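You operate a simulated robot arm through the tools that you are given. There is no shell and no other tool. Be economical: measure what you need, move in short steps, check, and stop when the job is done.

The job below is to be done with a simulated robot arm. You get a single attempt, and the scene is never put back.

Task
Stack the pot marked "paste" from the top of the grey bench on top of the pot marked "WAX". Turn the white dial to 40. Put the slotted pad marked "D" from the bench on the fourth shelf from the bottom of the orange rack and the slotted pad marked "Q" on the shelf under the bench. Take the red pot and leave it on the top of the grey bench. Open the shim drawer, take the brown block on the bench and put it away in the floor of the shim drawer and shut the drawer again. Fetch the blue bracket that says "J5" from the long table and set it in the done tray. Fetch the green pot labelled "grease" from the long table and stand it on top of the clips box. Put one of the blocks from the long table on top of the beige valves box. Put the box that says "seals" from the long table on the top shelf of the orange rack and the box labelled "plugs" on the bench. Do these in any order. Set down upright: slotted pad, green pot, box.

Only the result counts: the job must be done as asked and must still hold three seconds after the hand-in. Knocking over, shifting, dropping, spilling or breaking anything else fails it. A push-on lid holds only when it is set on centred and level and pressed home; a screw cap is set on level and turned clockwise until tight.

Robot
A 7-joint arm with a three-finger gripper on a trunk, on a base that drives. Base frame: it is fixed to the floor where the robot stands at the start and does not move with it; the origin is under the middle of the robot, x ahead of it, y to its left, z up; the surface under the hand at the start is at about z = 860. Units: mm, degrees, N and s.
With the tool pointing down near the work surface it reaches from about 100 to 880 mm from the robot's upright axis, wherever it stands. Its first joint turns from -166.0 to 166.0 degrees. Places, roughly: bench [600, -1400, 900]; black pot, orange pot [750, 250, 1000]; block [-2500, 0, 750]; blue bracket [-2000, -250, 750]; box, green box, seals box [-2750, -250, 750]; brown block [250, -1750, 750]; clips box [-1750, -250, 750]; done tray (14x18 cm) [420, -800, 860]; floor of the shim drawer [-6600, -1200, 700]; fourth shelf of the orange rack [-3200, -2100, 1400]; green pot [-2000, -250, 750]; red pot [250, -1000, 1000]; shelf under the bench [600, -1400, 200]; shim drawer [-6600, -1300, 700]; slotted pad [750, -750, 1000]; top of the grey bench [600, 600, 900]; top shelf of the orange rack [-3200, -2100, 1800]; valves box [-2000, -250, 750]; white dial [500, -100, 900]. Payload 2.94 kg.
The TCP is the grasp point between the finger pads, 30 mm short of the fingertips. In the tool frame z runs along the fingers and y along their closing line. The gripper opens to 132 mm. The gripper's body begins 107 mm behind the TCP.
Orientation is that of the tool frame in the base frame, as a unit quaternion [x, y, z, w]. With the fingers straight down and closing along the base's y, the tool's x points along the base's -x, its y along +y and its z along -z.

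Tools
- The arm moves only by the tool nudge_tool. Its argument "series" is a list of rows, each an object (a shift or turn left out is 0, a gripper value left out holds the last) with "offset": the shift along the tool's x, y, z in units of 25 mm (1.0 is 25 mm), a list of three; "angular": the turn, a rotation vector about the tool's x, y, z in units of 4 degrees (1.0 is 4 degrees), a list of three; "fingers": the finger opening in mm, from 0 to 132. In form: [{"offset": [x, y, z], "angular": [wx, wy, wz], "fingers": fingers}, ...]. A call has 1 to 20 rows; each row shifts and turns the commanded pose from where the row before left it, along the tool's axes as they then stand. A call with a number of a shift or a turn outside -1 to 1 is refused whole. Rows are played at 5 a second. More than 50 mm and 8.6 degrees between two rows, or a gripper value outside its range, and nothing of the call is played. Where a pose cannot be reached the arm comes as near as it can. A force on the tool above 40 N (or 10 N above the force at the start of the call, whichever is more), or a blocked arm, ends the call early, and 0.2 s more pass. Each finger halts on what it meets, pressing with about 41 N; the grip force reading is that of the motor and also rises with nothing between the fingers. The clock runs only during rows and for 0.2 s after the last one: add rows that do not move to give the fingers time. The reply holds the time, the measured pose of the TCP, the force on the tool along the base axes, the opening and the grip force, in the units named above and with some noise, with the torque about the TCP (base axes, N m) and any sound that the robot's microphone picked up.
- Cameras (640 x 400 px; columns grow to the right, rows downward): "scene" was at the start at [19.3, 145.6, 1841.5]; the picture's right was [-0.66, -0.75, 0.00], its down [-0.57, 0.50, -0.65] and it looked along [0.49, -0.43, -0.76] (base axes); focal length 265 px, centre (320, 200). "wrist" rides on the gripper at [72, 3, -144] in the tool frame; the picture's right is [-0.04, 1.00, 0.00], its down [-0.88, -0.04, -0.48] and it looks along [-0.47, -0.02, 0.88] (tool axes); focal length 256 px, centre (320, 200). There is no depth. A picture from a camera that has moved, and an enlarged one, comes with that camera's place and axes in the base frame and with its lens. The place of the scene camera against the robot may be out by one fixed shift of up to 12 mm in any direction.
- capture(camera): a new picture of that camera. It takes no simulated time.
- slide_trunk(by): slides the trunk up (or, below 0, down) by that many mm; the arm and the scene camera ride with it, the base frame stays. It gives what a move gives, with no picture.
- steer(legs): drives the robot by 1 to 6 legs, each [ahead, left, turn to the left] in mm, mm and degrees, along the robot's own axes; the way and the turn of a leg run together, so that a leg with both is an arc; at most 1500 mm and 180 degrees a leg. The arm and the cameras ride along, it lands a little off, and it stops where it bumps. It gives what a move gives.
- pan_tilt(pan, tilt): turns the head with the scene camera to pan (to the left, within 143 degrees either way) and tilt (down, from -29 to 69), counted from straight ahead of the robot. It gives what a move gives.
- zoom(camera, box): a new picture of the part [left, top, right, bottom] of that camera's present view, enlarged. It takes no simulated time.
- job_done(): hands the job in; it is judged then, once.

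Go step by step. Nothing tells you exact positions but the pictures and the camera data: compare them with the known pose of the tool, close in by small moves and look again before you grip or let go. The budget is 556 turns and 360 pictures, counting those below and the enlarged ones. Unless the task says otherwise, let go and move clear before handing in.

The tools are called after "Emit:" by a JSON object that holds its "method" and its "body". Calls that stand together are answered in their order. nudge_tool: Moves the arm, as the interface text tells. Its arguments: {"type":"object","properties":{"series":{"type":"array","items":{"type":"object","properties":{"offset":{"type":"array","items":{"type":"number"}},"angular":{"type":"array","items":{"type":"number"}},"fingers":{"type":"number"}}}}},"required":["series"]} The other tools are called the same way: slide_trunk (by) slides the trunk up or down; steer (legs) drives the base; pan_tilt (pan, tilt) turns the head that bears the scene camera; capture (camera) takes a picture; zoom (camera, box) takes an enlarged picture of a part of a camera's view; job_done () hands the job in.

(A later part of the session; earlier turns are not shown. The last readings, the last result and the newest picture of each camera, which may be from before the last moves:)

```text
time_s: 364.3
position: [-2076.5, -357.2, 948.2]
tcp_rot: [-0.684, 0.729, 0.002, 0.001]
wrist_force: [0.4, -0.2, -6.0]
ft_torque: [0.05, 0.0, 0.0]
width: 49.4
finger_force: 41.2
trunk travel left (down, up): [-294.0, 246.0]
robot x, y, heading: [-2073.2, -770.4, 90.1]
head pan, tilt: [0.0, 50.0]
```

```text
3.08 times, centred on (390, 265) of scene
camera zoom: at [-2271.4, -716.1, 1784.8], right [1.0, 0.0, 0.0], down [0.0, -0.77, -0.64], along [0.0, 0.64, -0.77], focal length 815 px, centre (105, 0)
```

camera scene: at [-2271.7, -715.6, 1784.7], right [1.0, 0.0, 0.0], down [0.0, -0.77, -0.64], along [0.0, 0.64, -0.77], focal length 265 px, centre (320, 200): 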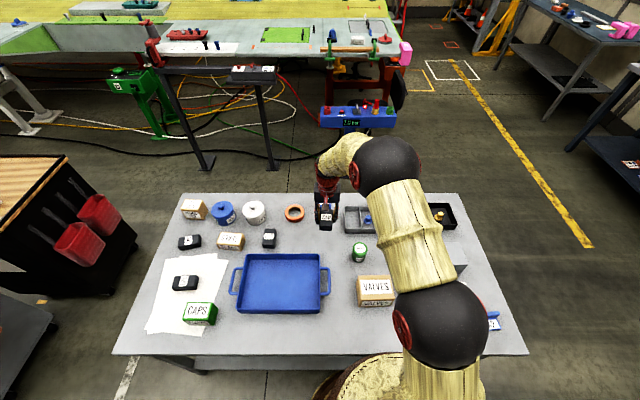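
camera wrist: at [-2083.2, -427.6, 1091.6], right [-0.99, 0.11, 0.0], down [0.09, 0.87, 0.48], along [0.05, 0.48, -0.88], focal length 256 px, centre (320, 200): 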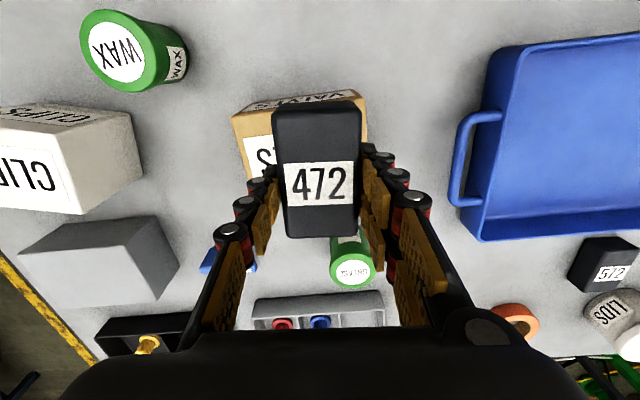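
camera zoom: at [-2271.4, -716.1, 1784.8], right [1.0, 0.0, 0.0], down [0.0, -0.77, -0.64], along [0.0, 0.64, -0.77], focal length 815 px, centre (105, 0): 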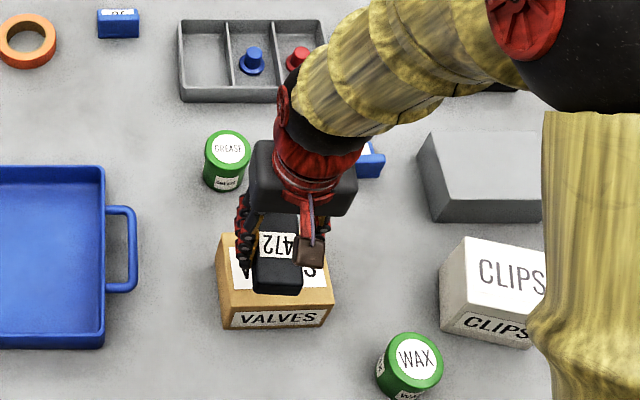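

The block sits 13 mm toward −y of the TCP. I shift +20 mm in y and lower onto the VALVES box.

Emit:
{"method": "nudge_tool", "body": {"series": [{"offset": [-0.8, 0, 0.8]}, {"offset": [0, 0, 0.8]}, {}]}}

Emit:
{"method": "zoom", "body": {"camera": "scene", "box": [320, 200, 460, 330]}}

Emit:
{"method": "capture", "body": {"camera": "wrist"}}

```text
time_s: 365.1
position: [-2075.6, -338.5, 907.4]
tcp_rot: [-0.685, 0.728, 0.002, 0.002]
wrist_force: [-0.3, -0.3, -4.7]
ft_torque: [0.01, 0.02, 0.0]
width: 49.6
finger_force: 40.9
trunk travel left (down, up): [-294.0, 246.0]
robot x, y, heading: [-2069.9, -773.7, 89.9]
head pan, tilt: [0.0, 50.0]
```

```text
3.08 times, centred on (390, 265) of scene
camera zoom: at [-2271.5, -716.5, 1784.8], right [1.0, 0.0, 0.0], down [0.0, -0.77, -0.64], along [0.0, 0.64, -0.77], focal length 815 px, centre (105, 0)
```

zoom: 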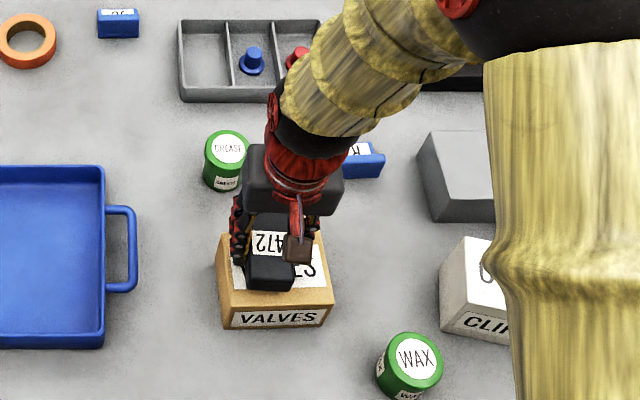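

```text
187 pictures are left
camera wrist: at [-2082.5, -408.1, 1050.6], right [-0.99, 0.11, 0.0], down [0.09, 0.87, 0.48], along [0.05, 0.48, -0.88], focal length 256 px, centre (320, 200)
```

wrist: 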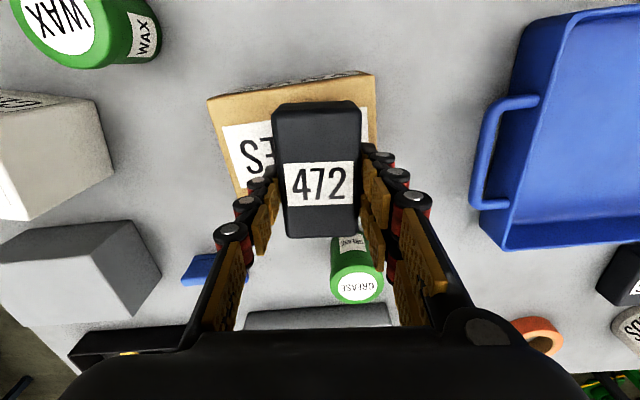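

Emit:
{"method": "nudge_tool", "body": {"series": [{"offset": [0, -0.35, 0.3]}, {"offset": [0, 0, 0.2]}, {"offset": [0, 0, 0.1]}, {"offset": [0, 0, 0.08]}, {"offset": [0, 0, 0.08]}, {"offset": [0, 0, 0.08]}, {"offset": [0, 0, 0.08]}, {"offset": [0, 0, 0.08]}, {"offset": [0, 0, 0.08]}, {"offset": [0, 0, 0.08]}]}}

Emit:
{"method": "capture", "body": {"camera": "wrist"}}

```text
time_s: 366.6
position: [-2065.4, -337.4, 890.3]
tcp_rot: [-0.684, 0.729, 0.004, 0.002]
wrist_force: [0.3, -8.9, 24.3]
ft_torque: [-0.72, 0.09, -0.03]
width: 49.3
finger_force: 41.2
trunk travel left (down, up): [-294.0, 246.0]
robot x, y, heading: [-2070.6, -771.2, 89.8]
head pan, tilt: [0.0, 50.0]
stopped in row 7: the force on the tool passed its limit at 44 N (the readings are from after the stop); the commanded pose is now the measured one
```

```text
186 pictures are left
camera wrist: at [-2073.6, -408.9, 1032.6], right [-0.99, 0.11, 0.0], down [0.09, 0.87, 0.48], along [0.05, 0.48, -0.88], focal length 256 px, centre (320, 200)
```

wrist: 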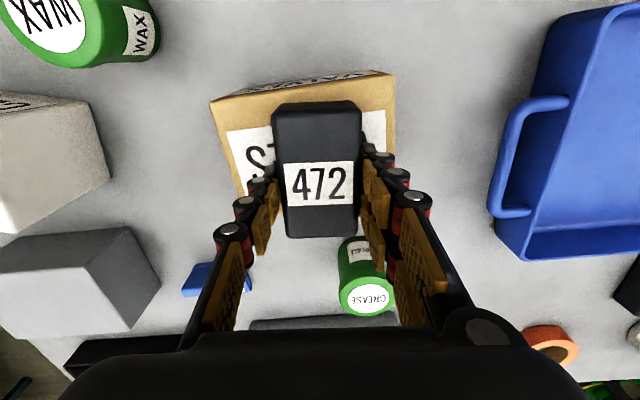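

On the box. Release and lift.

Emit:
{"method": "nudge_tool", "body": {"series": [{"offset": [0, 0, -0.05]}, {"fingers": 55}, {"fingers": 75}, {}, {"offset": [0, 0, -0.6]}, {"offset": [0, 0, -1]}, {"offset": [0, 0, -1]}, {"offset": [0, 0, -1]}, {}]}}

Emit:
{"method": "capture", "body": {"camera": "wrist"}}

Emit:
{"method": "zoom", "body": {"camera": "scene", "box": [320, 200, 460, 330]}}

```text
time_s: 368.6
position: [-2066.4, -338.4, 977.3]
tcp_rot: [-0.684, 0.729, 0.003, 0.001]
wrist_force: [-0.2, -1.2, 0.3]
ft_torque: [0.06, 0.05, -0.02]
width: 75.1
finger_force: 0.2
trunk travel left (down, up): [-294.0, 246.0]
robot x, y, heading: [-2071.9, -770.2, 90.1]
head pan, tilt: [0.0, 50.0]
```

```text
185 pictures are left
camera wrist: at [-2073.8, -409.6, 1121.6], right [-0.99, 0.11, 0.0], down [0.09, 0.87, 0.48], along [0.05, 0.48, -0.88], focal length 256 px, centre (320, 200)
```

wrist: 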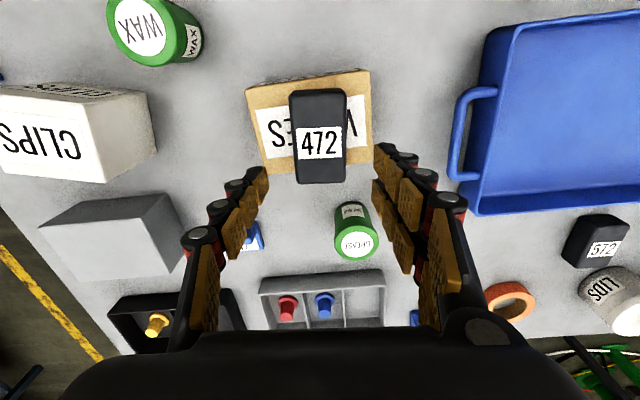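

```text
3.08 times, centred on (390, 265) of scene
camera zoom: at [-2271.4, -716.5, 1784.8], right [1.0, 0.0, 0.0], down [0.0, -0.77, -0.64], along [0.0, 0.64, -0.77], focal length 815 px, centre (105, 0)
```

zoom: 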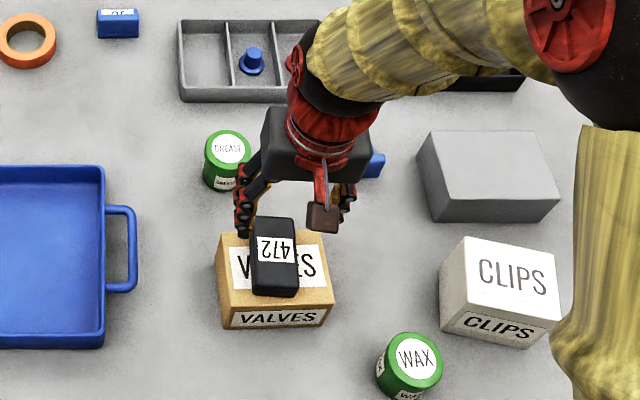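

Block placed. Next the GREASE pot near (−2105, −186).

Emit:
{"method": "nudge_tool", "body": {"series": [{"offset": [-0.99, 0.31, 0], "fingers": 90}, {"offset": [-0.99, 0.31, 0]}, {"offset": [-0.99, 0.31, 0]}, {"offset": [-0.99, 0.31, 0]}, {"offset": [-0.99, 0.31, 0]}, {"offset": [-0.99, 0.31, 0.3]}, {"offset": [0, 0, 1]}, {}]}}

Emit:
{"method": "capture", "body": {"camera": "wrist"}}

```text
time_s: 370.4
position: [-2104.7, -184.0, 946.2]
tcp_rot: [-0.684, 0.729, 0.003, 0.003]
wrist_force: [-0.4, 0.2, -0.2]
ft_torque: [0.01, 0.02, -0.03]
width: 90.2
finger_force: 0.1
trunk travel left (down, up): [-294.0, 246.0]
robot x, y, heading: [-2072.7, -769.0, 90.0]
head pan, tilt: [0.0, 50.0]
```

```text
183 pictures are left
camera wrist: at [-2110.9, -255.2, 1090.1], right [-0.99, 0.11, 0.0], down [0.09, 0.87, 0.48], along [0.05, 0.48, -0.88], focal length 256 px, centre (320, 200)
```

wrist: 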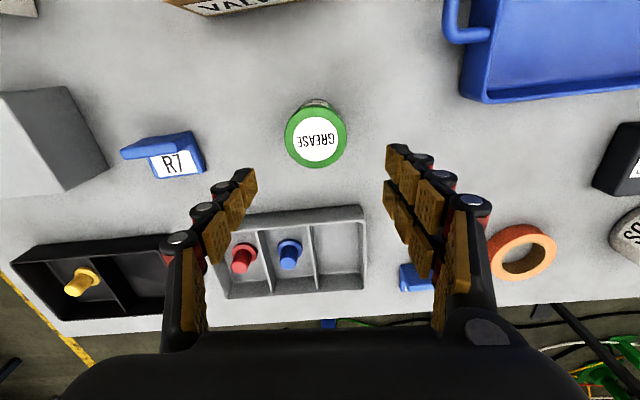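

Emit:
{"method": "nudge_tool", "body": {"series": [{"offset": [0.2, -0.14, 0.9]}, {"offset": [0, 0, 0.9]}, {"offset": [0, 0, 0.9]}, {"offset": [0, 0, 0.9]}, {}]}}

Emit:
{"method": "capture", "body": {"camera": "wrist"}}

```text
time_s: 371.6
position: [-2101.6, -190.9, 858.1]
tcp_rot: [-0.685, 0.728, 0.003, 0.003]
wrist_force: [0.1, -0.1, 0.4]
ft_torque: [-0.03, -0.01, -0.01]
width: 89.9
finger_force: 0.1
trunk travel left (down, up): [-294.0, 246.0]
robot x, y, heading: [-2075.2, -774.1, 90.0]
head pan, tilt: [0.0, 50.0]
```

```text
182 pictures are left
camera wrist: at [-2107.7, -262.1, 1001.1], right [-0.99, 0.11, 0.0], down [0.09, 0.87, 0.48], along [0.05, 0.48, -0.88], focal length 256 px, centre (320, 200)
```

wrist: 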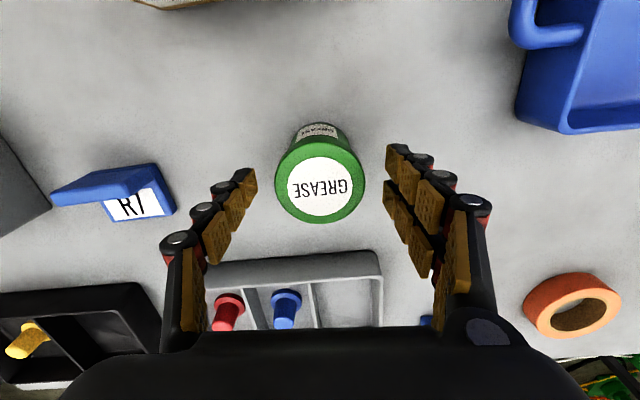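

Emit:
{"method": "nudge_tool", "body": {"series": [{"offset": [0, 0, 0.8]}, {"offset": [0, 0, 0.8]}, {}, {"fingers": 40}, {}, {}, {}, {}]}}

Emit:
{"method": "nudge_tool", "body": {"series": [{"offset": [0, 0, -0.6]}, {"offset": [0, 0, -1]}, {"offset": [0, 0, -1]}, {"offset": [0, 0, -1]}, {"offset": [0, 0, -1]}, {"offset": [0, 0, -1]}, {"offset": [0, 0, -1]}, {"offset": [0, 0, -1]}, {}]}}

Emit:
{"method": "capture", "body": {"camera": "wrist"}}

Emit:
{"method": "capture", "body": {"camera": "scene"}}

```text
time_s: 373.4
position: [-2101.9, -190.7, 819.0]
tcp_rot: [-0.685, 0.729, 0.003, 0.003]
wrist_force: [0.7, -0.8, 0.7]
ft_torque: [-0.02, 0.0, -0.01]
width: 56.0
finger_force: 41.1
trunk travel left (down, up): [-294.0, 246.0]
robot x, y, heading: [-2066.4, -773.6, 89.8]
head pan, tilt: [0.0, 50.0]
```

```text
time_s: 375.4
position: [-2101.6, -191.0, 1006.7]
tcp_rot: [-0.684, 0.729, 0.004, 0.002]
wrist_force: [-0.3, 0.6, -1.7]
ft_torque: [0.03, -0.03, 0.02]
width: 55.7
finger_force: 41.1
trunk travel left (down, up): [-294.0, 246.0]
robot x, y, heading: [-2071.3, -775.5, 90.1]
head pan, tilt: [0.0, 50.0]
```

```text
181 pictures are left
camera wrist: at [-2107.6, -261.7, 1149.9], right [-0.99, 0.11, 0.0], down [0.09, 0.87, 0.48], along [0.05, 0.48, -0.88], focal length 256 px, centre (320, 200)
```

wrist: 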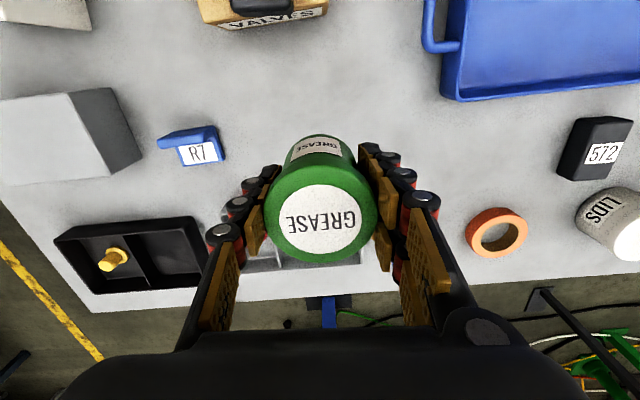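

```text
180 pictures are left
camera scene: at [-2271.5, -716.2, 1784.7], right [1.0, 0.0, 0.0], down [0.0, -0.77, -0.64], along [0.0, 0.64, -0.77], focal length 265 px, centre (320, 200)
```

scene: 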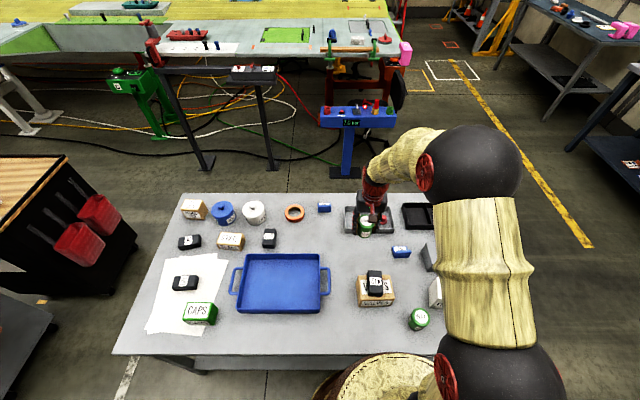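

Gripped. I carry it over the CLIPS box near (−1821, −368).

Emit:
{"method": "nudge_tool", "body": {"series": [{"offset": [0.53, -0.97, 0]}, {"offset": [0.53, -0.97, 0]}, {"offset": [0.53, -0.97, 0]}, {"offset": [0.53, -0.97, 0]}, {"offset": [0.53, -0.97, 0]}, {"offset": [0.53, -0.97, 0]}, {"offset": [0.53, -0.97, 0]}, {"offset": [0.53, -0.97, 0]}, {"offset": [0.53, -0.97, 0]}, {"offset": [0.53, -0.97, 0]}, {"offset": [0.53, -0.97, 0]}, {"offset": [0.53, -0.97, 0]}, {}]}}

Emit:
{"method": "capture", "body": {"camera": "wrist"}}

Emit:
{"method": "capture", "body": {"camera": "scene"}}

```text
time_s: 378.2
position: [-1820.7, -367.4, 1005.4]
tcp_rot: [-0.685, 0.729, 0.003, 0.001]
wrist_force: [0.8, -0.7, -1.6]
ft_torque: [0.0, 0.06, 0.03]
width: 56.0
finger_force: 41.1
trunk travel left (down, up): [-294.0, 246.0]
robot x, y, heading: [-2074.0, -769.4, 89.8]
head pan, tilt: [0.0, 50.0]
```

```text
179 pictures are left
camera wrist: at [-1827.0, -438.1, 1149.2], right [-0.99, 0.11, 0.0], down [0.09, 0.87, 0.48], along [0.05, 0.48, -0.88], focal length 256 px, centre (320, 200)
```

wrist: 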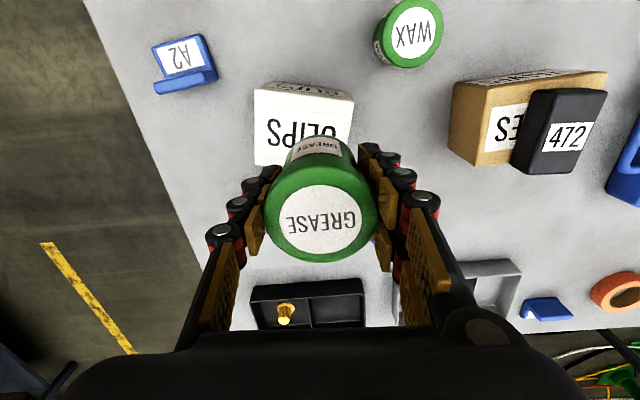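

```text
178 pictures are left
camera scene: at [-2271.1, -716.4, 1784.8], right [1.0, 0.0, 0.0], down [0.0, -0.77, -0.64], along [0.0, 0.64, -0.77], focal length 265 px, centre (320, 200)
```

scene: 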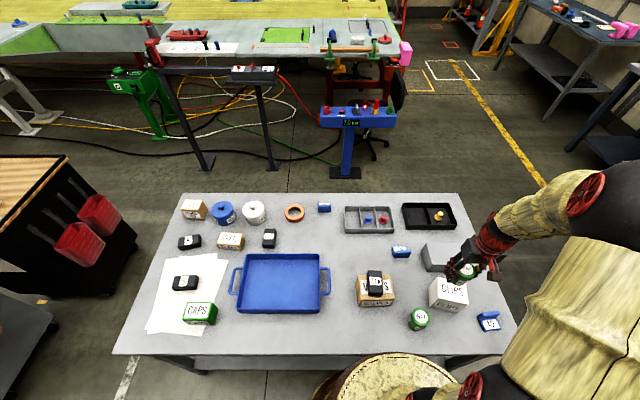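

Emit:
{"method": "nudge_tool", "body": {"series": [{"offset": [-0.05, -0.76, 0.6]}, {"offset": [0, 0, 0.8]}, {"offset": [0, 0, 0.8]}, {}]}}

Emit:
{"method": "zoom", "body": {"camera": "scene", "box": [400, 230, 520, 330]}}

Emit:
{"method": "capture", "body": {"camera": "wrist"}}

```text
time_s: 379.2
position: [-1800.7, -366.8, 950.6]
tcp_rot: [-0.684, 0.73, 0.003, 0.003]
wrist_force: [-0.5, 0.2, -2.3]
ft_torque: [-0.03, 0.0, -0.01]
width: 55.9
finger_force: 40.6
trunk travel left (down, up): [-294.0, 246.0]
robot x, y, heading: [-2073.7, -772.5, 90.1]
head pan, tilt: [0.0, 50.0]
```

```text
4.00 times, centred on (460, 280) of scene
camera zoom: at [-2270.9, -716.2, 1784.8], right [1.0, 0.0, 0.0], down [0.0, -0.77, -0.64], along [0.0, 0.64, -0.77], focal length 1060 px, centre (-240, -120)
```

zoom: 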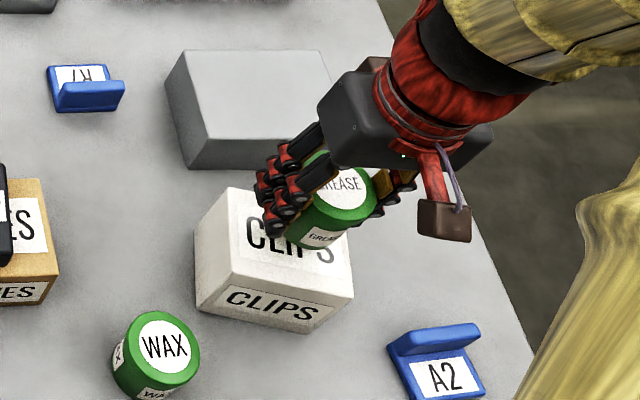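

```text
176 pictures are left
camera wrist: at [-1807.7, -437.6, 1094.2], right [-0.99, 0.11, 0.0], down [0.09, 0.87, 0.48], along [0.05, 0.48, -0.88], focal length 256 px, centre (320, 200)
```

wrist: 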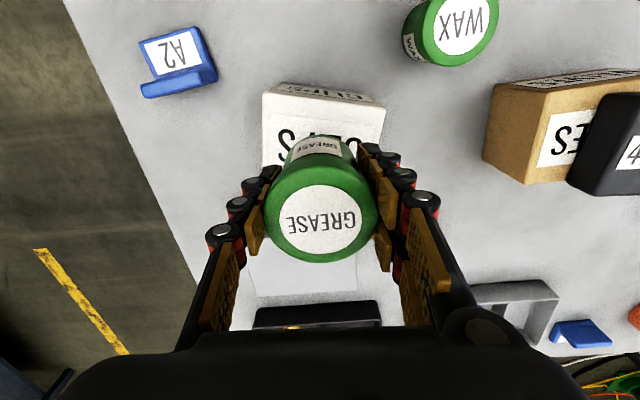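

Aligned. Lowering until contact.

Emit:
{"method": "nudge_tool", "body": {"series": [{"offset": [0, 0.1, 0.4]}, {"offset": [0, 0, 0.2]}, {"offset": [0, 0, 0.1]}, {"offset": [0, 0, 0.08]}, {"offset": [0, 0, 0.08]}, {"offset": [0, 0, 0.08]}, {"offset": [0, 0, 0.08]}, {"offset": [0, 0, 0.08]}, {"offset": [0, 0, 0.08]}, {"offset": [0, 0, 0.08]}, {"offset": [0, 0, 0.08]}, {"offset": [0, 0, 0.08]}, {"offset": [0, 0, 0.08]}]}}

Emit:
{"method": "zoom", "body": {"camera": "scene", "box": [400, 230, 520, 330]}}

```text
time_s: 382.1
position: [-1803.5, -364.5, 917.3]
tcp_rot: [-0.684, 0.729, 0.004, 0.006]
wrist_force: [-1.5, -2.6, 16.5]
ft_torque: [0.0, 0.06, 0.01]
width: 55.9
finger_force: 40.8
trunk travel left (down, up): [-294.0, 246.0]
robot x, y, heading: [-2072.0, -770.0, 89.9]
head pan, tilt: [0.0, 50.0]
stopped in row 13: the force on the tool passed its limit at 40 N (the readings are from after the stop); the commanded pose is now the measured one
```

```text
4.00 times, centred on (460, 280) of scene
camera zoom: at [-2272.1, -717.8, 1784.7], right [1.0, 0.0, 0.0], down [0.0, -0.77, -0.64], along [0.0, 0.64, -0.77], focal length 1060 px, centre (-240, -120)
```

zoom: 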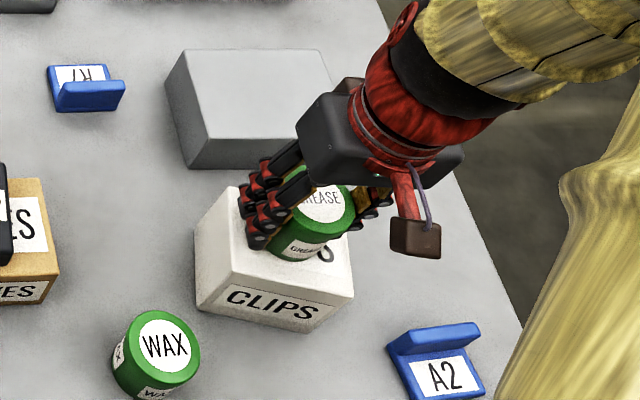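

Centred on the box. Release and lift.

Emit:
{"method": "nudge_tool", "body": {"series": [{"offset": [0, 0, -0.04]}, {"fingers": 62}, {"fingers": 85}, {}, {"offset": [0, 0, -0.6]}, {"offset": [0, 0, -1]}, {"offset": [0, 0, -1]}, {"offset": [0, 0, -1]}, {"offset": [0, 0, -1]}, {}]}}

Emit:
{"method": "capture", "body": {"camera": "wrist"}}

Emit:
{"method": "zoom", "body": {"camera": "scene", "box": [400, 230, 520, 330]}}

```text
time_s: 384.4
position: [-1804.3, -366.3, 1032.4]
tcp_rot: [-0.684, 0.729, 0.003, 0.004]
wrist_force: [0.4, 1.0, 0.3]
ft_torque: [0.0, 0.02, 0.02]
width: 84.9
finger_force: 0.2
trunk travel left (down, up): [-294.0, 246.0]
robot x, y, heading: [-2070.2, -772.1, 89.9]
head pan, tilt: [0.0, 50.0]
```

```text
174 pictures are left
camera wrist: at [-1811.8, -438.3, 1175.8], right [-0.99, 0.11, 0.0], down [0.09, 0.87, 0.49], along [0.05, 0.48, -0.87], focal length 256 px, centre (320, 200)
```

wrist: 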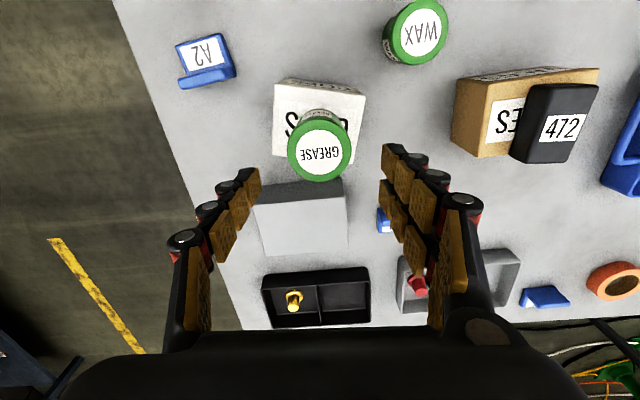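

```text
4.00 times, centred on (460, 280) of scene
camera zoom: at [-2271.3, -716.6, 1784.8], right [1.0, 0.0, 0.0], down [0.0, -0.77, -0.64], along [0.0, 0.64, -0.77], focal length 1060 px, centre (-240, -120)
```

zoom: 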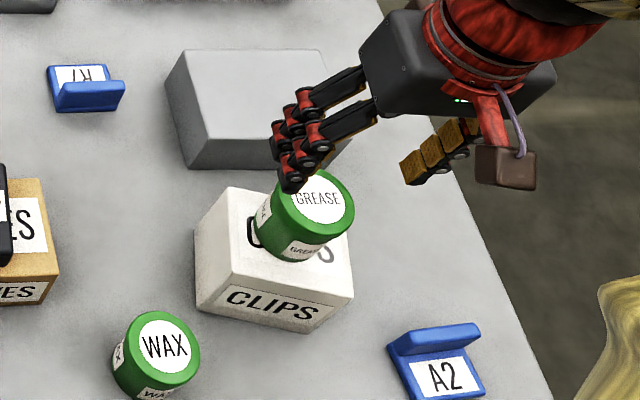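

The pot stands on CLIPS. Next SEALS for the rack's top shelf: I drive left and look at it from above.

Emit:
{"method": "steer", "body": {"legs": [[0, 430, 0]]}}

Emit:
{"method": "nudge_tool", "body": {"series": [{"offset": [-0.55, 0.98, 0]}, {"offset": [-0.55, 0.98, 0]}, {"offset": [-0.55, 0.98, 0]}, {"offset": [-0.55, 0.98, 0]}, {"offset": [-0.55, 0.98, 0]}, {"offset": [-0.55, 0.98, 0]}, {"offset": [-0.55, 0.98, 0]}, {"offset": [-0.55, 0.98, 0]}, {"offset": [-0.55, 0.98, 0]}, {"offset": [-0.55, 0.98, 0]}, {"offset": [-0.55, 0.98, 0]}, {"offset": [-0.55, 0.98, 0]}, {"offset": [-0.55, 0.98, 0]}, {"offset": [-0.55, 0.98, 0]}, {"offset": [-0.55, 0.98, 0]}, {"offset": [-0.55, 0.98, 0]}, {}]}}

Emit:
{"method": "capture", "body": {"camera": "wrist"}}

Emit:
{"method": "capture", "body": {"camera": "scene"}}

```text
time_s: 387.0
position: [-2238.4, -366.5, 1033.5]
tcp_rot: [-0.685, 0.728, 0.003, 0.005]
wrist_force: [-0.2, 0.6, 0.2]
ft_torque: [0.0, -0.02, 0.01]
width: 85.2
finger_force: 0.2
trunk travel left (down, up): [-294.0, 246.0]
robot x, y, heading: [-2502.5, -770.6, 90.1]
head pan, tilt: [0.0, 50.0]
```

```text
time_s: 390.6
position: [-2618.8, -121.0, 1036.7]
tcp_rot: [-0.685, 0.728, 0.003, 0.005]
wrist_force: [-0.2, -0.2, -0.6]
ft_torque: [-0.01, -0.06, -0.02]
width: 84.9
finger_force: 0.1
trunk travel left (down, up): [-294.0, 246.0]
robot x, y, heading: [-2505.1, -770.1, 90.0]
head pan, tilt: [0.0, 50.0]
```

```text
172 pictures are left
camera wrist: at [-2624.4, -192.9, 1179.0], right [-0.99, 0.1, 0.0], down [0.09, 0.87, 0.49], along [0.05, 0.48, -0.87], focal length 256 px, centre (320, 200)
```

wrist: 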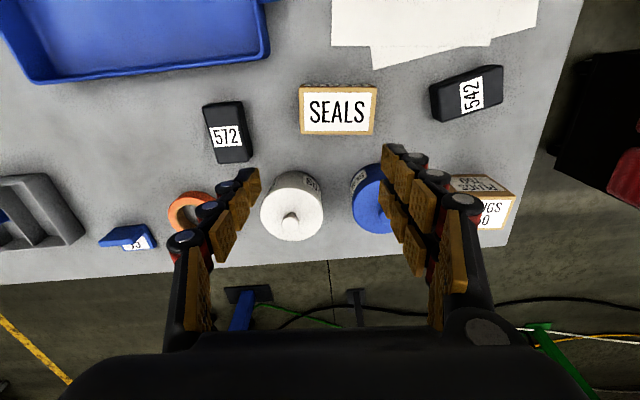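

```text
171 pictures are left
camera scene: at [-2704.4, -717.1, 1784.8], right [1.0, 0.0, 0.0], down [0.0, -0.77, -0.64], along [0.0, 0.64, -0.77], focal length 265 px, centre (320, 200)
```

scene: 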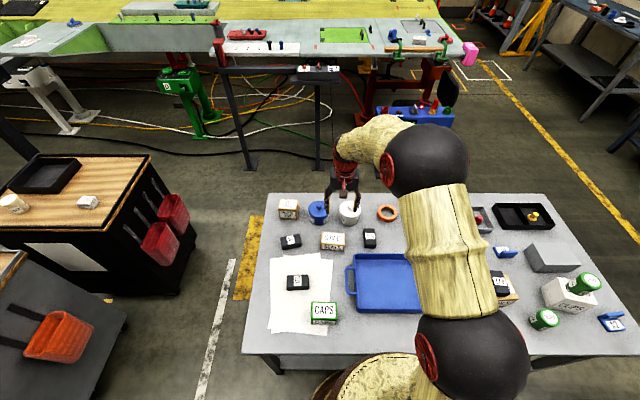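

SEALS is at about (−2641, −132), ~99×66 mm. I set the forward-tilted pose here for the shelf placement later.

Emit:
{"method": "nudge_tool", "body": {"series": [{"angular": [0, -1, 0], "fingers": 128}, {"angular": [0, -1, 0]}, {"angular": [0, -1, 0]}, {"angular": [0, -1, 0]}, {"angular": [0, -1, 0]}, {"angular": [0, -1, 0]}, {"angular": [0, -1, 0]}, {"angular": [0, -1, 0]}, {"angular": [0, -1, 0]}, {"angular": [0, -1, 0]}, {"angular": [0, -1, 0]}, {"angular": [0, -1, 0]}, {"angular": [0, -1, 0]}, {"angular": [0, -1, 0]}, {"angular": [0, -1, 0]}, {}]}}

Emit:
{"method": "capture", "body": {"camera": "wrist"}}

```text
time_s: 394.0
position: [-2611.5, -122.1, 1033.5]
tcp_rot: [-0.601, 0.64, 0.322, 0.355]
wrist_force: [0.3, -0.2, 0.5]
ft_torque: [0.01, -0.02, -0.01]
width: 128.2
finger_force: 0.0
out of reach, approached as far as the arm can: row 13
trunk travel left (down, up): [-294.0, 246.0]
robot x, y, heading: [-2501.8, -770.1, 90.0]
head pan, tilt: [0.0, 50.0]
```

```text
170 pictures are left
camera wrist: at [-2626.3, -279.8, 1050.8], right [-1.0, 0.1, 0.02], down [0.03, 0.07, 1.0], along [0.09, 0.99, -0.08], focal length 256 px, centre (320, 200)
```

wrist: 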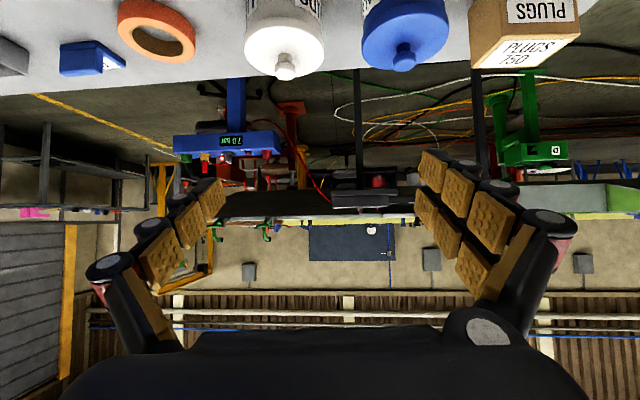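

Tilt is 57°. I shift the base to line up and lower the trunk toward the box.

Emit:
{"method": "steer", "body": {"legs": [[-10, 30, 0]]}}

Emit:
{"method": "slide_trunk", "body": {"by": -120}}

Emit:
{"method": "capture", "body": {"camera": "wrist"}}

Emit:
{"method": "capture", "body": {"camera": "scene"}}

```text
time_s: 394.8
position: [-2642.4, -133.3, 1033.0]
tcp_rot: [-0.6, 0.641, 0.321, 0.355]
wrist_force: [-0.3, -0.6, 0.2]
ft_torque: [-0.02, 0.01, -0.03]
width: 127.9
finger_force: 0.1
trunk travel left (down, up): [-294.0, 246.0]
robot x, y, heading: [-2533.5, -780.7, 90.0]
head pan, tilt: [0.0, 50.0]
```

```text
time_s: 396.3
position: [-2641.5, -133.2, 914.8]
tcp_rot: [-0.6, 0.641, 0.321, 0.355]
wrist_force: [-0.4, 0.2, 0.0]
ft_torque: [0.01, 0.01, -0.06]
width: 128.0
finger_force: 0.0
trunk travel left (down, up): [-174.0, 366.0]
robot x, y, heading: [-2532.0, -780.8, 90.2]
head pan, tilt: [0.0, 50.0]
```

```text
169 pictures are left
camera wrist: at [-2656.3, -289.9, 931.3], right [-0.99, 0.1, 0.02], down [0.03, 0.07, 1.0], along [0.1, 0.99, -0.08], focal length 256 px, centre (320, 200)
```

wrist: 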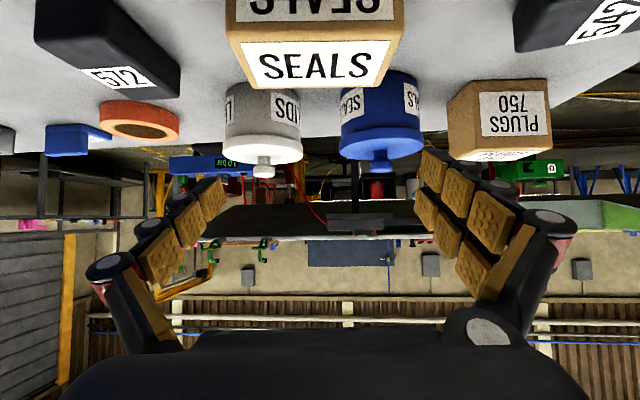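

```text
168 pictures are left
camera scene: at [-2734.4, -727.6, 1664.9], right [1.0, 0.0, 0.0], down [0.0, -0.77, -0.64], along [0.0, 0.64, -0.77], focal length 265 px, centre (320, 200)
```

scene: 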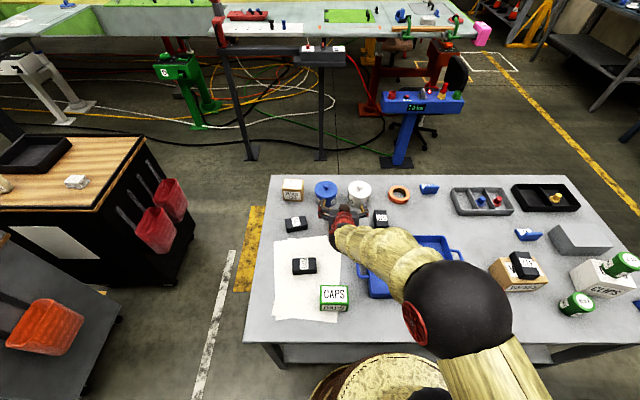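

Emit:
{"method": "slide_trunk", "body": {"by": -60}}

Emit:
{"method": "capture", "body": {"camera": "wrist"}}

```text
time_s: 397.3
position: [-2642.2, -132.1, 855.7]
tcp_rot: [-0.599, 0.641, 0.322, 0.355]
wrist_force: [0.4, -0.2, 0.2]
ft_torque: [0.0, 0.0, 0.0]
width: 127.9
finger_force: 0.0
trunk travel left (down, up): [-114.0, 426.0]
robot x, y, heading: [-2532.7, -779.5, 90.5]
head pan, tilt: [0.0, 50.0]
```

```text
167 pictures are left
camera wrist: at [-2656.3, -289.9, 871.3], right [-0.99, 0.1, 0.02], down [0.03, 0.07, 1.0], along [0.1, 0.99, -0.08], focal length 256 px, centre (320, 200)
```

wrist: 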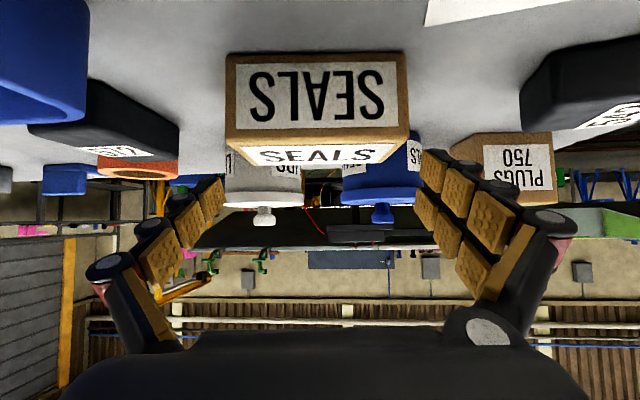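

Emit:
{"method": "slide_trunk", "body": {"by": -42}}

Emit:
{"method": "nudge_tool", "body": {"series": [{"fingers": 80}, {}, {}, {}, {}]}}

Emit:
{"method": "capture", "body": {"camera": "wrist"}}

```text
time_s: 398.2
position: [-2642.8, -132.7, 812.0]
tcp_rot: [-0.6, 0.641, 0.321, 0.354]
wrist_force: [0.4, 1.0, -0.4]
ft_torque: [-0.02, 0.0, 0.01]
width: 128.1
finger_force: 0.0
trunk travel left (down, up): [-72.0, 468.0]
robot x, y, heading: [-2534.8, -780.2, 90.2]
head pan, tilt: [0.0, 50.0]
```

```text
time_s: 399.4
position: [-2640.8, -133.4, 812.5]
tcp_rot: [-0.6, 0.641, 0.321, 0.355]
wrist_force: [-0.6, -1.4, 2.0]
ft_torque: [-0.06, 0.17, 0.04]
width: 99.8
finger_force: 41.2
trunk travel left (down, up): [-72.0, 468.0]
robot x, y, heading: [-2534.8, -783.1, 90.0]
head pan, tilt: [0.0, 50.0]
```

```text
166 pictures are left
camera wrist: at [-2656.3, -290.1, 829.2], right [-0.99, 0.1, 0.02], down [0.03, 0.07, 1.0], along [0.1, 0.99, -0.08], focal length 256 px, centre (320, 200)
```

wrist: 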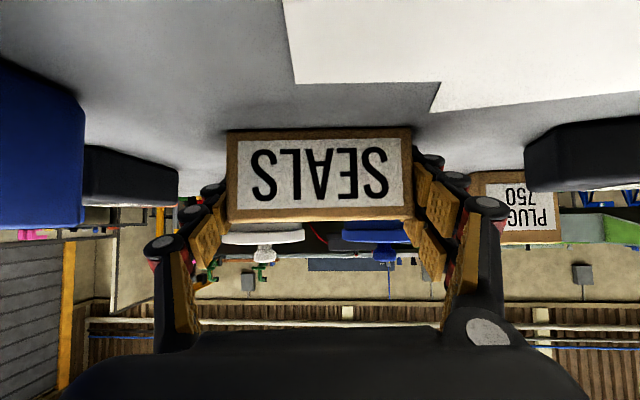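

SEALS gripped. I raise it, move along the aisle and turn to the rack.

Emit:
{"method": "slide_trunk", "body": {"by": 400}}

Emit:
{"method": "steer", "body": {"legs": [[-130, 0, 0], [0, 1090, 0], [0, 0, -180]]}}

Emit:
{"method": "pan_tilt", "body": {"pan": 0, "tilt": 15}}

Emit:
{"method": "capture", "body": {"camera": "scene"}}

```text
time_s: 403.2
position: [-2642.0, -131.9, 1211.6]
tcp_rot: [-0.6, 0.641, 0.32, 0.355]
wrist_force: [-0.7, 0.1, -2.1]
ft_torque: [0.05, 0.03, -0.01]
width: 99.8
finger_force: 40.6
trunk travel left (down, up): [-472.0, 68.0]
robot x, y, heading: [-2535.5, -781.5, 89.9]
head pan, tilt: [0.0, 50.0]
```

```text
time_s: 417.1
position: [-3526.1, -1567.8, 1212.6]
tcp_rot: [0.646, 0.595, -0.357, 0.318]
wrist_force: [0.0, -0.2, -1.6]
ft_torque: [0.0, 0.04, 0.01]
width: 99.5
finger_force: 40.3
trunk travel left (down, up): [-472.0, 68.0]
robot x, y, heading: [-3626.0, -917.5, -90.9]
head pan, tilt: [0.0, 50.0]
```

```text
time_s: 418.1
position: [-3527.1, -1567.5, 1211.8]
tcp_rot: [0.645, 0.595, -0.357, 0.319]
wrist_force: [0.7, 0.5, -2.7]
ft_torque: [0.01, -0.02, -0.02]
width: 99.4
finger_force: 41.1
trunk travel left (down, up): [-472.0, 68.0]
robot x, y, heading: [-3624.5, -919.7, -90.6]
head pan, tilt: [0.0, 15.0]
```

```text
165 pictures are left
camera scene: at [-3444.6, -977.1, 2016.4], right [-1.0, 0.01, 0.0], down [0.0, 0.26, -0.97], along [-0.01, -0.97, -0.26], focal length 265 px, centre (320, 200)
```

scene: 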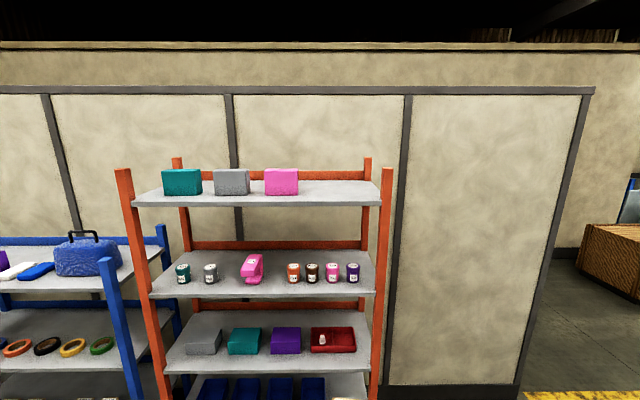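

The right part of the top shelf is free around x≈−3500. I raise the hand.

Emit:
{"method": "slide_trunk", "body": {"by": 68}}

Emit:
{"method": "nudge_tool", "body": {"series": [{"offset": [-0.84, 0, -0.54]}, {"offset": [-0.84, 0, -0.54]}, {"offset": [-0.84, 0, -0.54]}, {"offset": [-0.84, 0, -0.54]}, {"offset": [-0.84, 0, -0.54]}, {"offset": [-0.84, 0, -0.54]}, {"offset": [-0.84, 0, -0.54]}, {"offset": [-0.84, 0, -0.54]}, {"offset": [-0.84, 0, -0.54]}, {"offset": [-0.84, 0, -0.54]}, {"offset": [-0.84, 0, -0.54]}, {"offset": [-0.84, 0, -0.54]}, {"offset": [-0.84, 0, -0.54]}, {"offset": [-0.84, 0, -0.54]}, {}]}}

```text
time_s: 419.1
position: [-3527.0, -1567.7, 1279.4]
tcp_rot: [0.645, 0.595, -0.357, 0.318]
wrist_force: [0.3, -0.5, -2.5]
ft_torque: [0.01, -0.03, -0.02]
width: 99.4
finger_force: 40.9
trunk travel left (down, up): [-540.0, 0.0]
robot x, y, heading: [-3625.8, -918.6, -90.6]
head pan, tilt: [0.0, 15.0]
```

```text
time_s: 422.4
position: [-3521.2, -1570.0, 1629.4]
tcp_rot: [0.645, 0.595, -0.357, 0.319]
wrist_force: [-0.8, -0.5, -3.1]
ft_torque: [-0.02, 0.01, 0.01]
width: 99.3
finger_force: 41.2
trunk travel left (down, up): [-540.0, 0.0]
robot x, y, heading: [-3622.5, -916.4, -90.8]
head pan, tilt: [0.0, 15.0]
```

Emit:
{"method": "nudge_tool", "body": {"series": [{"offset": [-0.84, 0, -0.54]}, {"offset": [-0.84, 0, -0.54]}, {"offset": [-0.84, 0, -0.54]}, {"offset": [-0.84, 0, -0.54]}, {"offset": [-0.84, 0, -0.54]}, {"offset": [-0.84, 0, -0.54]}, {"offset": [-0.84, 0, -0.54]}, {"offset": [-0.84, 0, -0.54]}, {}]}}

Emit:
{"method": "capture", "body": {"camera": "wrist"}}

Emit:
{"method": "capture", "body": {"camera": "scene"}}

```text
time_s: 424.4
position: [-3518.8, -1571.2, 1827.7]
tcp_rot: [0.646, 0.596, -0.356, 0.318]
wrist_force: [0.2, 0.5, -1.8]
ft_torque: [0.02, 0.02, -0.03]
width: 99.3
finger_force: 41.7
trunk travel left (down, up): [-540.0, 0.0]
robot x, y, heading: [-3625.0, -916.3, -90.4]
head pan, tilt: [0.0, 15.0]
```

```text
164 pictures are left
camera wrist: at [-3500.2, -1409.9, 1844.6], right [0.99, -0.11, 0.02], down [-0.03, -0.07, 1.0], along [-0.11, -0.99, -0.08], focal length 256 px, centre (320, 200)
```

wrist: 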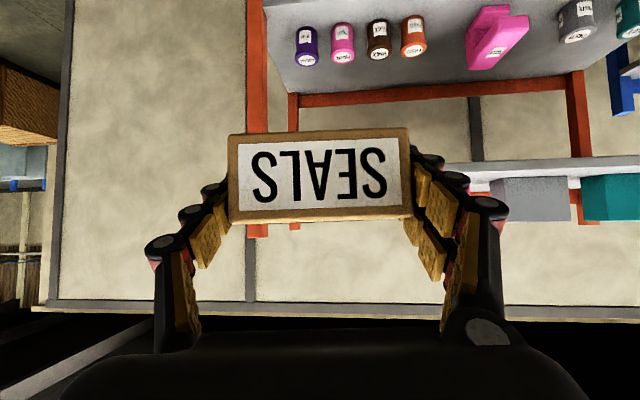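

```text
163 pictures are left
camera scene: at [-3444.6, -977.2, 2084.5], right [-1.0, 0.01, 0.0], down [0.0, 0.26, -0.97], along [-0.01, -0.97, -0.26], focal length 265 px, centre (320, 200)
```

scene: 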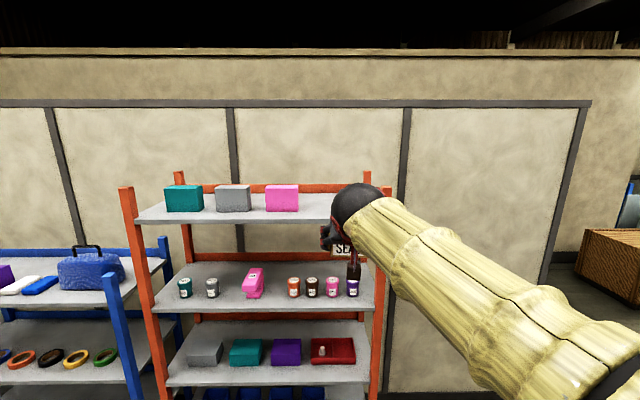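

The box is above the shelf level. I drive in 390 mm with a small left shift.

Emit:
{"method": "steer", "body": {"legs": [[390, 18, 0]]}}

Emit:
{"method": "capture", "body": {"camera": "wrist"}}

Emit:
{"method": "capture", "body": {"camera": "scene"}}

```text
time_s: 426.8
position: [-3498.2, -1963.6, 1826.1]
tcp_rot: [0.643, 0.599, -0.355, 0.32]
wrist_force: [0.4, -0.6, -3.5]
ft_torque: [0.02, -0.03, -0.02]
width: 99.5
finger_force: 41.2
trunk travel left (down, up): [-540.0, 0.0]
robot x, y, heading: [-3612.7, -1308.3, -90.2]
head pan, tilt: [0.0, 15.0]
```

```text
162 pictures are left
camera wrist: at [-3481.1, -1801.8, 1844.0], right [0.99, -0.1, 0.02], down [-0.03, -0.08, 1.0], along [-0.1, -0.99, -0.08], focal length 256 px, centre (320, 200)
```

wrist: 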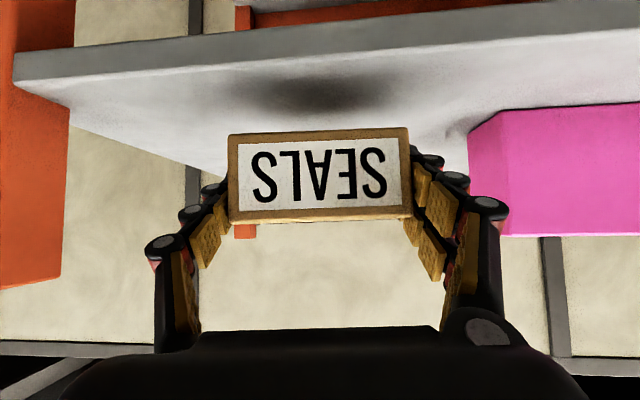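

```text
161 pictures are left
camera scene: at [-3429.1, -1368.6, 2084.4], right [-1.0, 0.0, 0.0], down [0.0, 0.26, -0.97], along [0.0, -0.97, -0.26], focal length 265 px, centre (320, 200)
```

scene: 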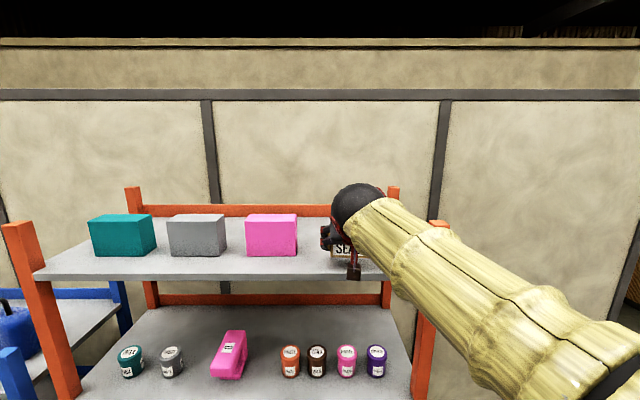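

Emit:
{"method": "slide_trunk", "body": {"by": -38}}

Emit:
{"method": "nudge_tool", "body": {"series": [{"offset": [0.07, 0, 0.045]}, {"offset": [0.07, 0, 0.045]}, {"offset": [0.07, 0, 0.045]}, {"offset": [0.07, 0, 0.045]}, {"offset": [0.07, 0, 0.045]}, {}]}}

Emit:
{"method": "capture", "body": {"camera": "wrist"}}

```text
time_s: 427.6
position: [-3498.7, -1959.6, 1792.4]
tcp_rot: [0.643, 0.597, -0.356, 0.322]
wrist_force: [0.5, -1.4, 13.9]
ft_torque: [0.23, -0.78, -0.11]
width: 99.2
finger_force: 40.7
trunk travel left (down, up): [-502.0, 38.0]
robot x, y, heading: [-3613.2, -1308.4, -90.6]
head pan, tilt: [0.0, 15.0]
```

```text
time_s: 428.5
position: [-3497.9, -1960.9, 1791.9]
tcp_rot: [0.641, 0.595, -0.359, 0.325]
wrist_force: [-0.9, 1.4, 4.2]
ft_torque: [0.17, 0.02, -0.01]
width: 99.4
finger_force: 41.2
trunk travel left (down, up): [-502.0, 38.0]
robot x, y, heading: [-3612.4, -1307.9, -90.2]
head pan, tilt: [0.0, 15.0]
stopped in row 4: the force on the tool passed its limit at 42 N (the readings are from after the stop); the commanded pose is now the measured one
```

```text
160 pictures are left
camera wrist: at [-3481.6, -1799.5, 1805.9], right [0.99, -0.1, 0.03], down [-0.03, -0.06, 1.0], along [-0.1, -0.99, -0.06], focal length 256 px, centre (320, 200)
```

wrist: 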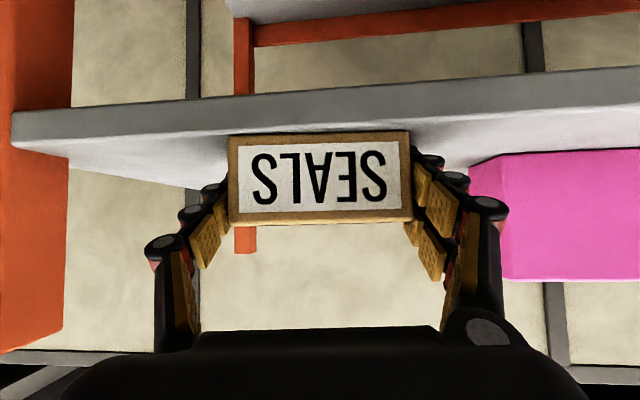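

On the shelf. Release and back out.

Emit:
{"method": "nudge_tool", "body": {"series": [{"fingers": 102}, {"fingers": 108}, {"fingers": 122}, {}, {}]}}

Emit:
{"method": "capture", "body": {"camera": "wrist"}}

```text
time_s: 429.7
position: [-3498.8, -1961.9, 1789.7]
tcp_rot: [0.642, 0.596, -0.358, 0.323]
wrist_force: [0.2, 1.2, 0.0]
ft_torque: [0.0, -0.03, 0.0]
width: 122.0
finger_force: 0.1
trunk travel left (down, up): [-502.0, 38.0]
robot x, y, heading: [-3610.1, -1310.7, -90.4]
head pan, tilt: [0.0, 15.0]
```

```text
159 pictures are left
camera wrist: at [-3481.3, -1800.3, 1805.2], right [0.99, -0.1, 0.03], down [-0.03, -0.06, 1.0], along [-0.1, -0.99, -0.07], focal length 256 px, centre (320, 200)
```

wrist: 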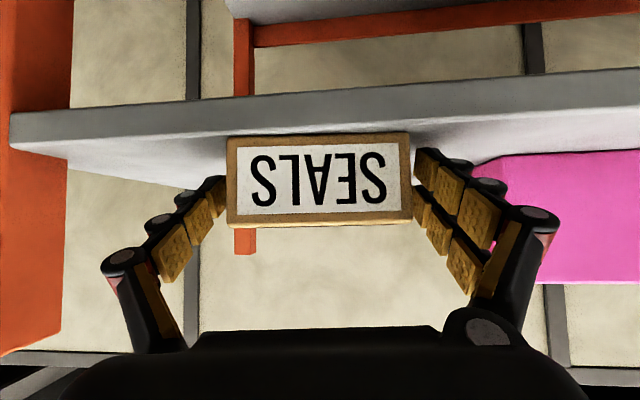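

Emit:
{"method": "steer", "body": {"legs": [[-400, 0, 0]]}}

Emit:
{"method": "zoom", "body": {"camera": "scene", "box": [120, 150, 440, 350]}}

Emit:
{"method": "capture", "body": {"camera": "wrist"}}

```text
time_s: 432.1
position: [-3496.0, -1565.1, 1790.7]
tcp_rot: [0.641, 0.596, -0.358, 0.325]
wrist_force: [-0.6, 0.1, -0.2]
ft_torque: [0.04, -0.01, -0.01]
width: 121.9
finger_force: 0.1
trunk travel left (down, up): [-502.0, 38.0]
robot x, y, heading: [-3608.1, -917.3, -90.3]
head pan, tilt: [0.0, 15.0]
```

```text
2.00 times, centred on (280, 250) of scene
camera zoom: at [-3427.1, -970.9, 2046.5], right [-1.0, 0.01, 0.0], down [0.0, 0.26, -0.97], along [-0.01, -0.97, -0.26], focal length 530 px, centre (400, 100)
```

zoom: 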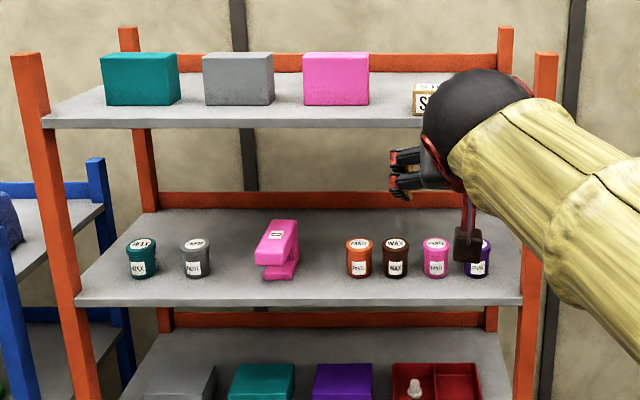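

```text
157 pictures are left
camera wrist: at [-3479.7, -1404.2, 1805.7], right [0.99, -0.1, 0.03], down [-0.03, -0.06, 1.0], along [-0.1, -0.99, -0.06], focal length 256 px, centre (320, 200)
```

wrist: 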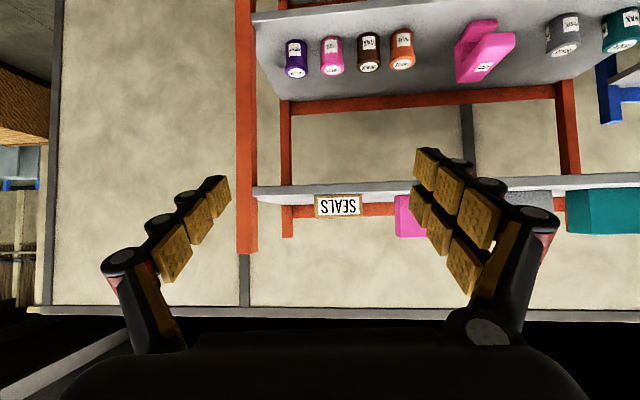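

SEALS sits on the top shelf. Now, being on the west side, I go look at the shim drawer cabinet: lower the hand and turn west.

Emit:
{"method": "nudge_tool", "body": {"series": [{"offset": [0.84, 0, 0.54]}, {"offset": [0.84, 0, 0.54]}, {"offset": [0.84, 0, 0.54]}, {"offset": [0.84, 0, 0.54]}, {"offset": [0.84, 0, 0.54]}, {"offset": [0.84, 0, 0.54]}, {"offset": [0.84, 0, 0.54]}, {"offset": [0.84, 0, 0.54]}, {"offset": [0.84, 0, 0.54]}, {"offset": [0.84, 0, 0.54]}, {"offset": [0.84, 0, 0.54]}, {"offset": [0.84, 0, 0.54]}, {"offset": [0.84, 0, 0.54]}, {"offset": [0.84, 0, 0.54]}, {"offset": [0.84, 0, 0.54]}, {"offset": [0.84, 0, 0.54]}, {"offset": [0.84, 0, 0.54]}, {"offset": [0.84, 0, 0.54]}, {}]}}

Emit:
{"method": "steer", "body": {"legs": [[0, 0, -90]]}}

Emit:
{"method": "pan_tilt", "body": {"pan": 20, "tilt": 15}}

Emit:
{"method": "capture", "body": {"camera": "scene"}}

```text
time_s: 436.1
position: [-3502.0, -1571.9, 1340.2]
tcp_rot: [0.641, 0.595, -0.36, 0.325]
wrist_force: [0.3, 0.6, -0.5]
ft_torque: [-0.01, 0.0, 0.02]
width: 121.9
finger_force: 0.1
trunk travel left (down, up): [-502.0, 38.0]
robot x, y, heading: [-3608.4, -913.2, -90.5]
head pan, tilt: [0.0, 15.0]
```

```text
time_s: 440.4
position: [-4266.3, -1012.4, 1340.2]
tcp_rot: [0.875, -0.038, -0.482, -0.027]
wrist_force: [0.5, -0.2, 0.2]
ft_torque: [-0.02, 0.02, 0.01]
width: 122.0
finger_force: 0.0
trunk travel left (down, up): [-502.0, 38.0]
robot x, y, heading: [-3606.1, -915.4, 179.0]
head pan, tilt: [0.0, 15.0]
```

```text
time_s: 441.2
position: [-4266.5, -1013.2, 1340.6]
tcp_rot: [0.875, -0.038, -0.482, -0.028]
wrist_force: [-0.4, 0.0, 0.4]
ft_torque: [0.03, 0.02, 0.01]
width: 122.1
finger_force: 0.1
trunk travel left (down, up): [-502.0, 38.0]
robot x, y, heading: [-3605.4, -915.7, 179.0]
head pan, tilt: [20.0, 15.0]
```

```text
156 pictures are left
camera scene: at [-3679.0, -1128.5, 2046.5], right [-0.32, 0.95, 0.0], down [0.24, 0.08, -0.97], along [-0.91, -0.31, -0.26], focal length 265 px, centre (320, 200)
```

scene: 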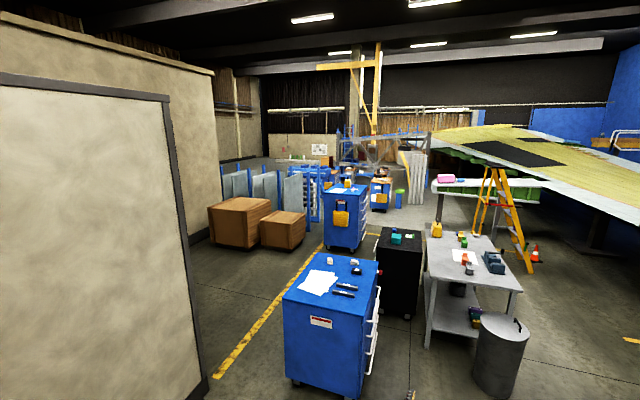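

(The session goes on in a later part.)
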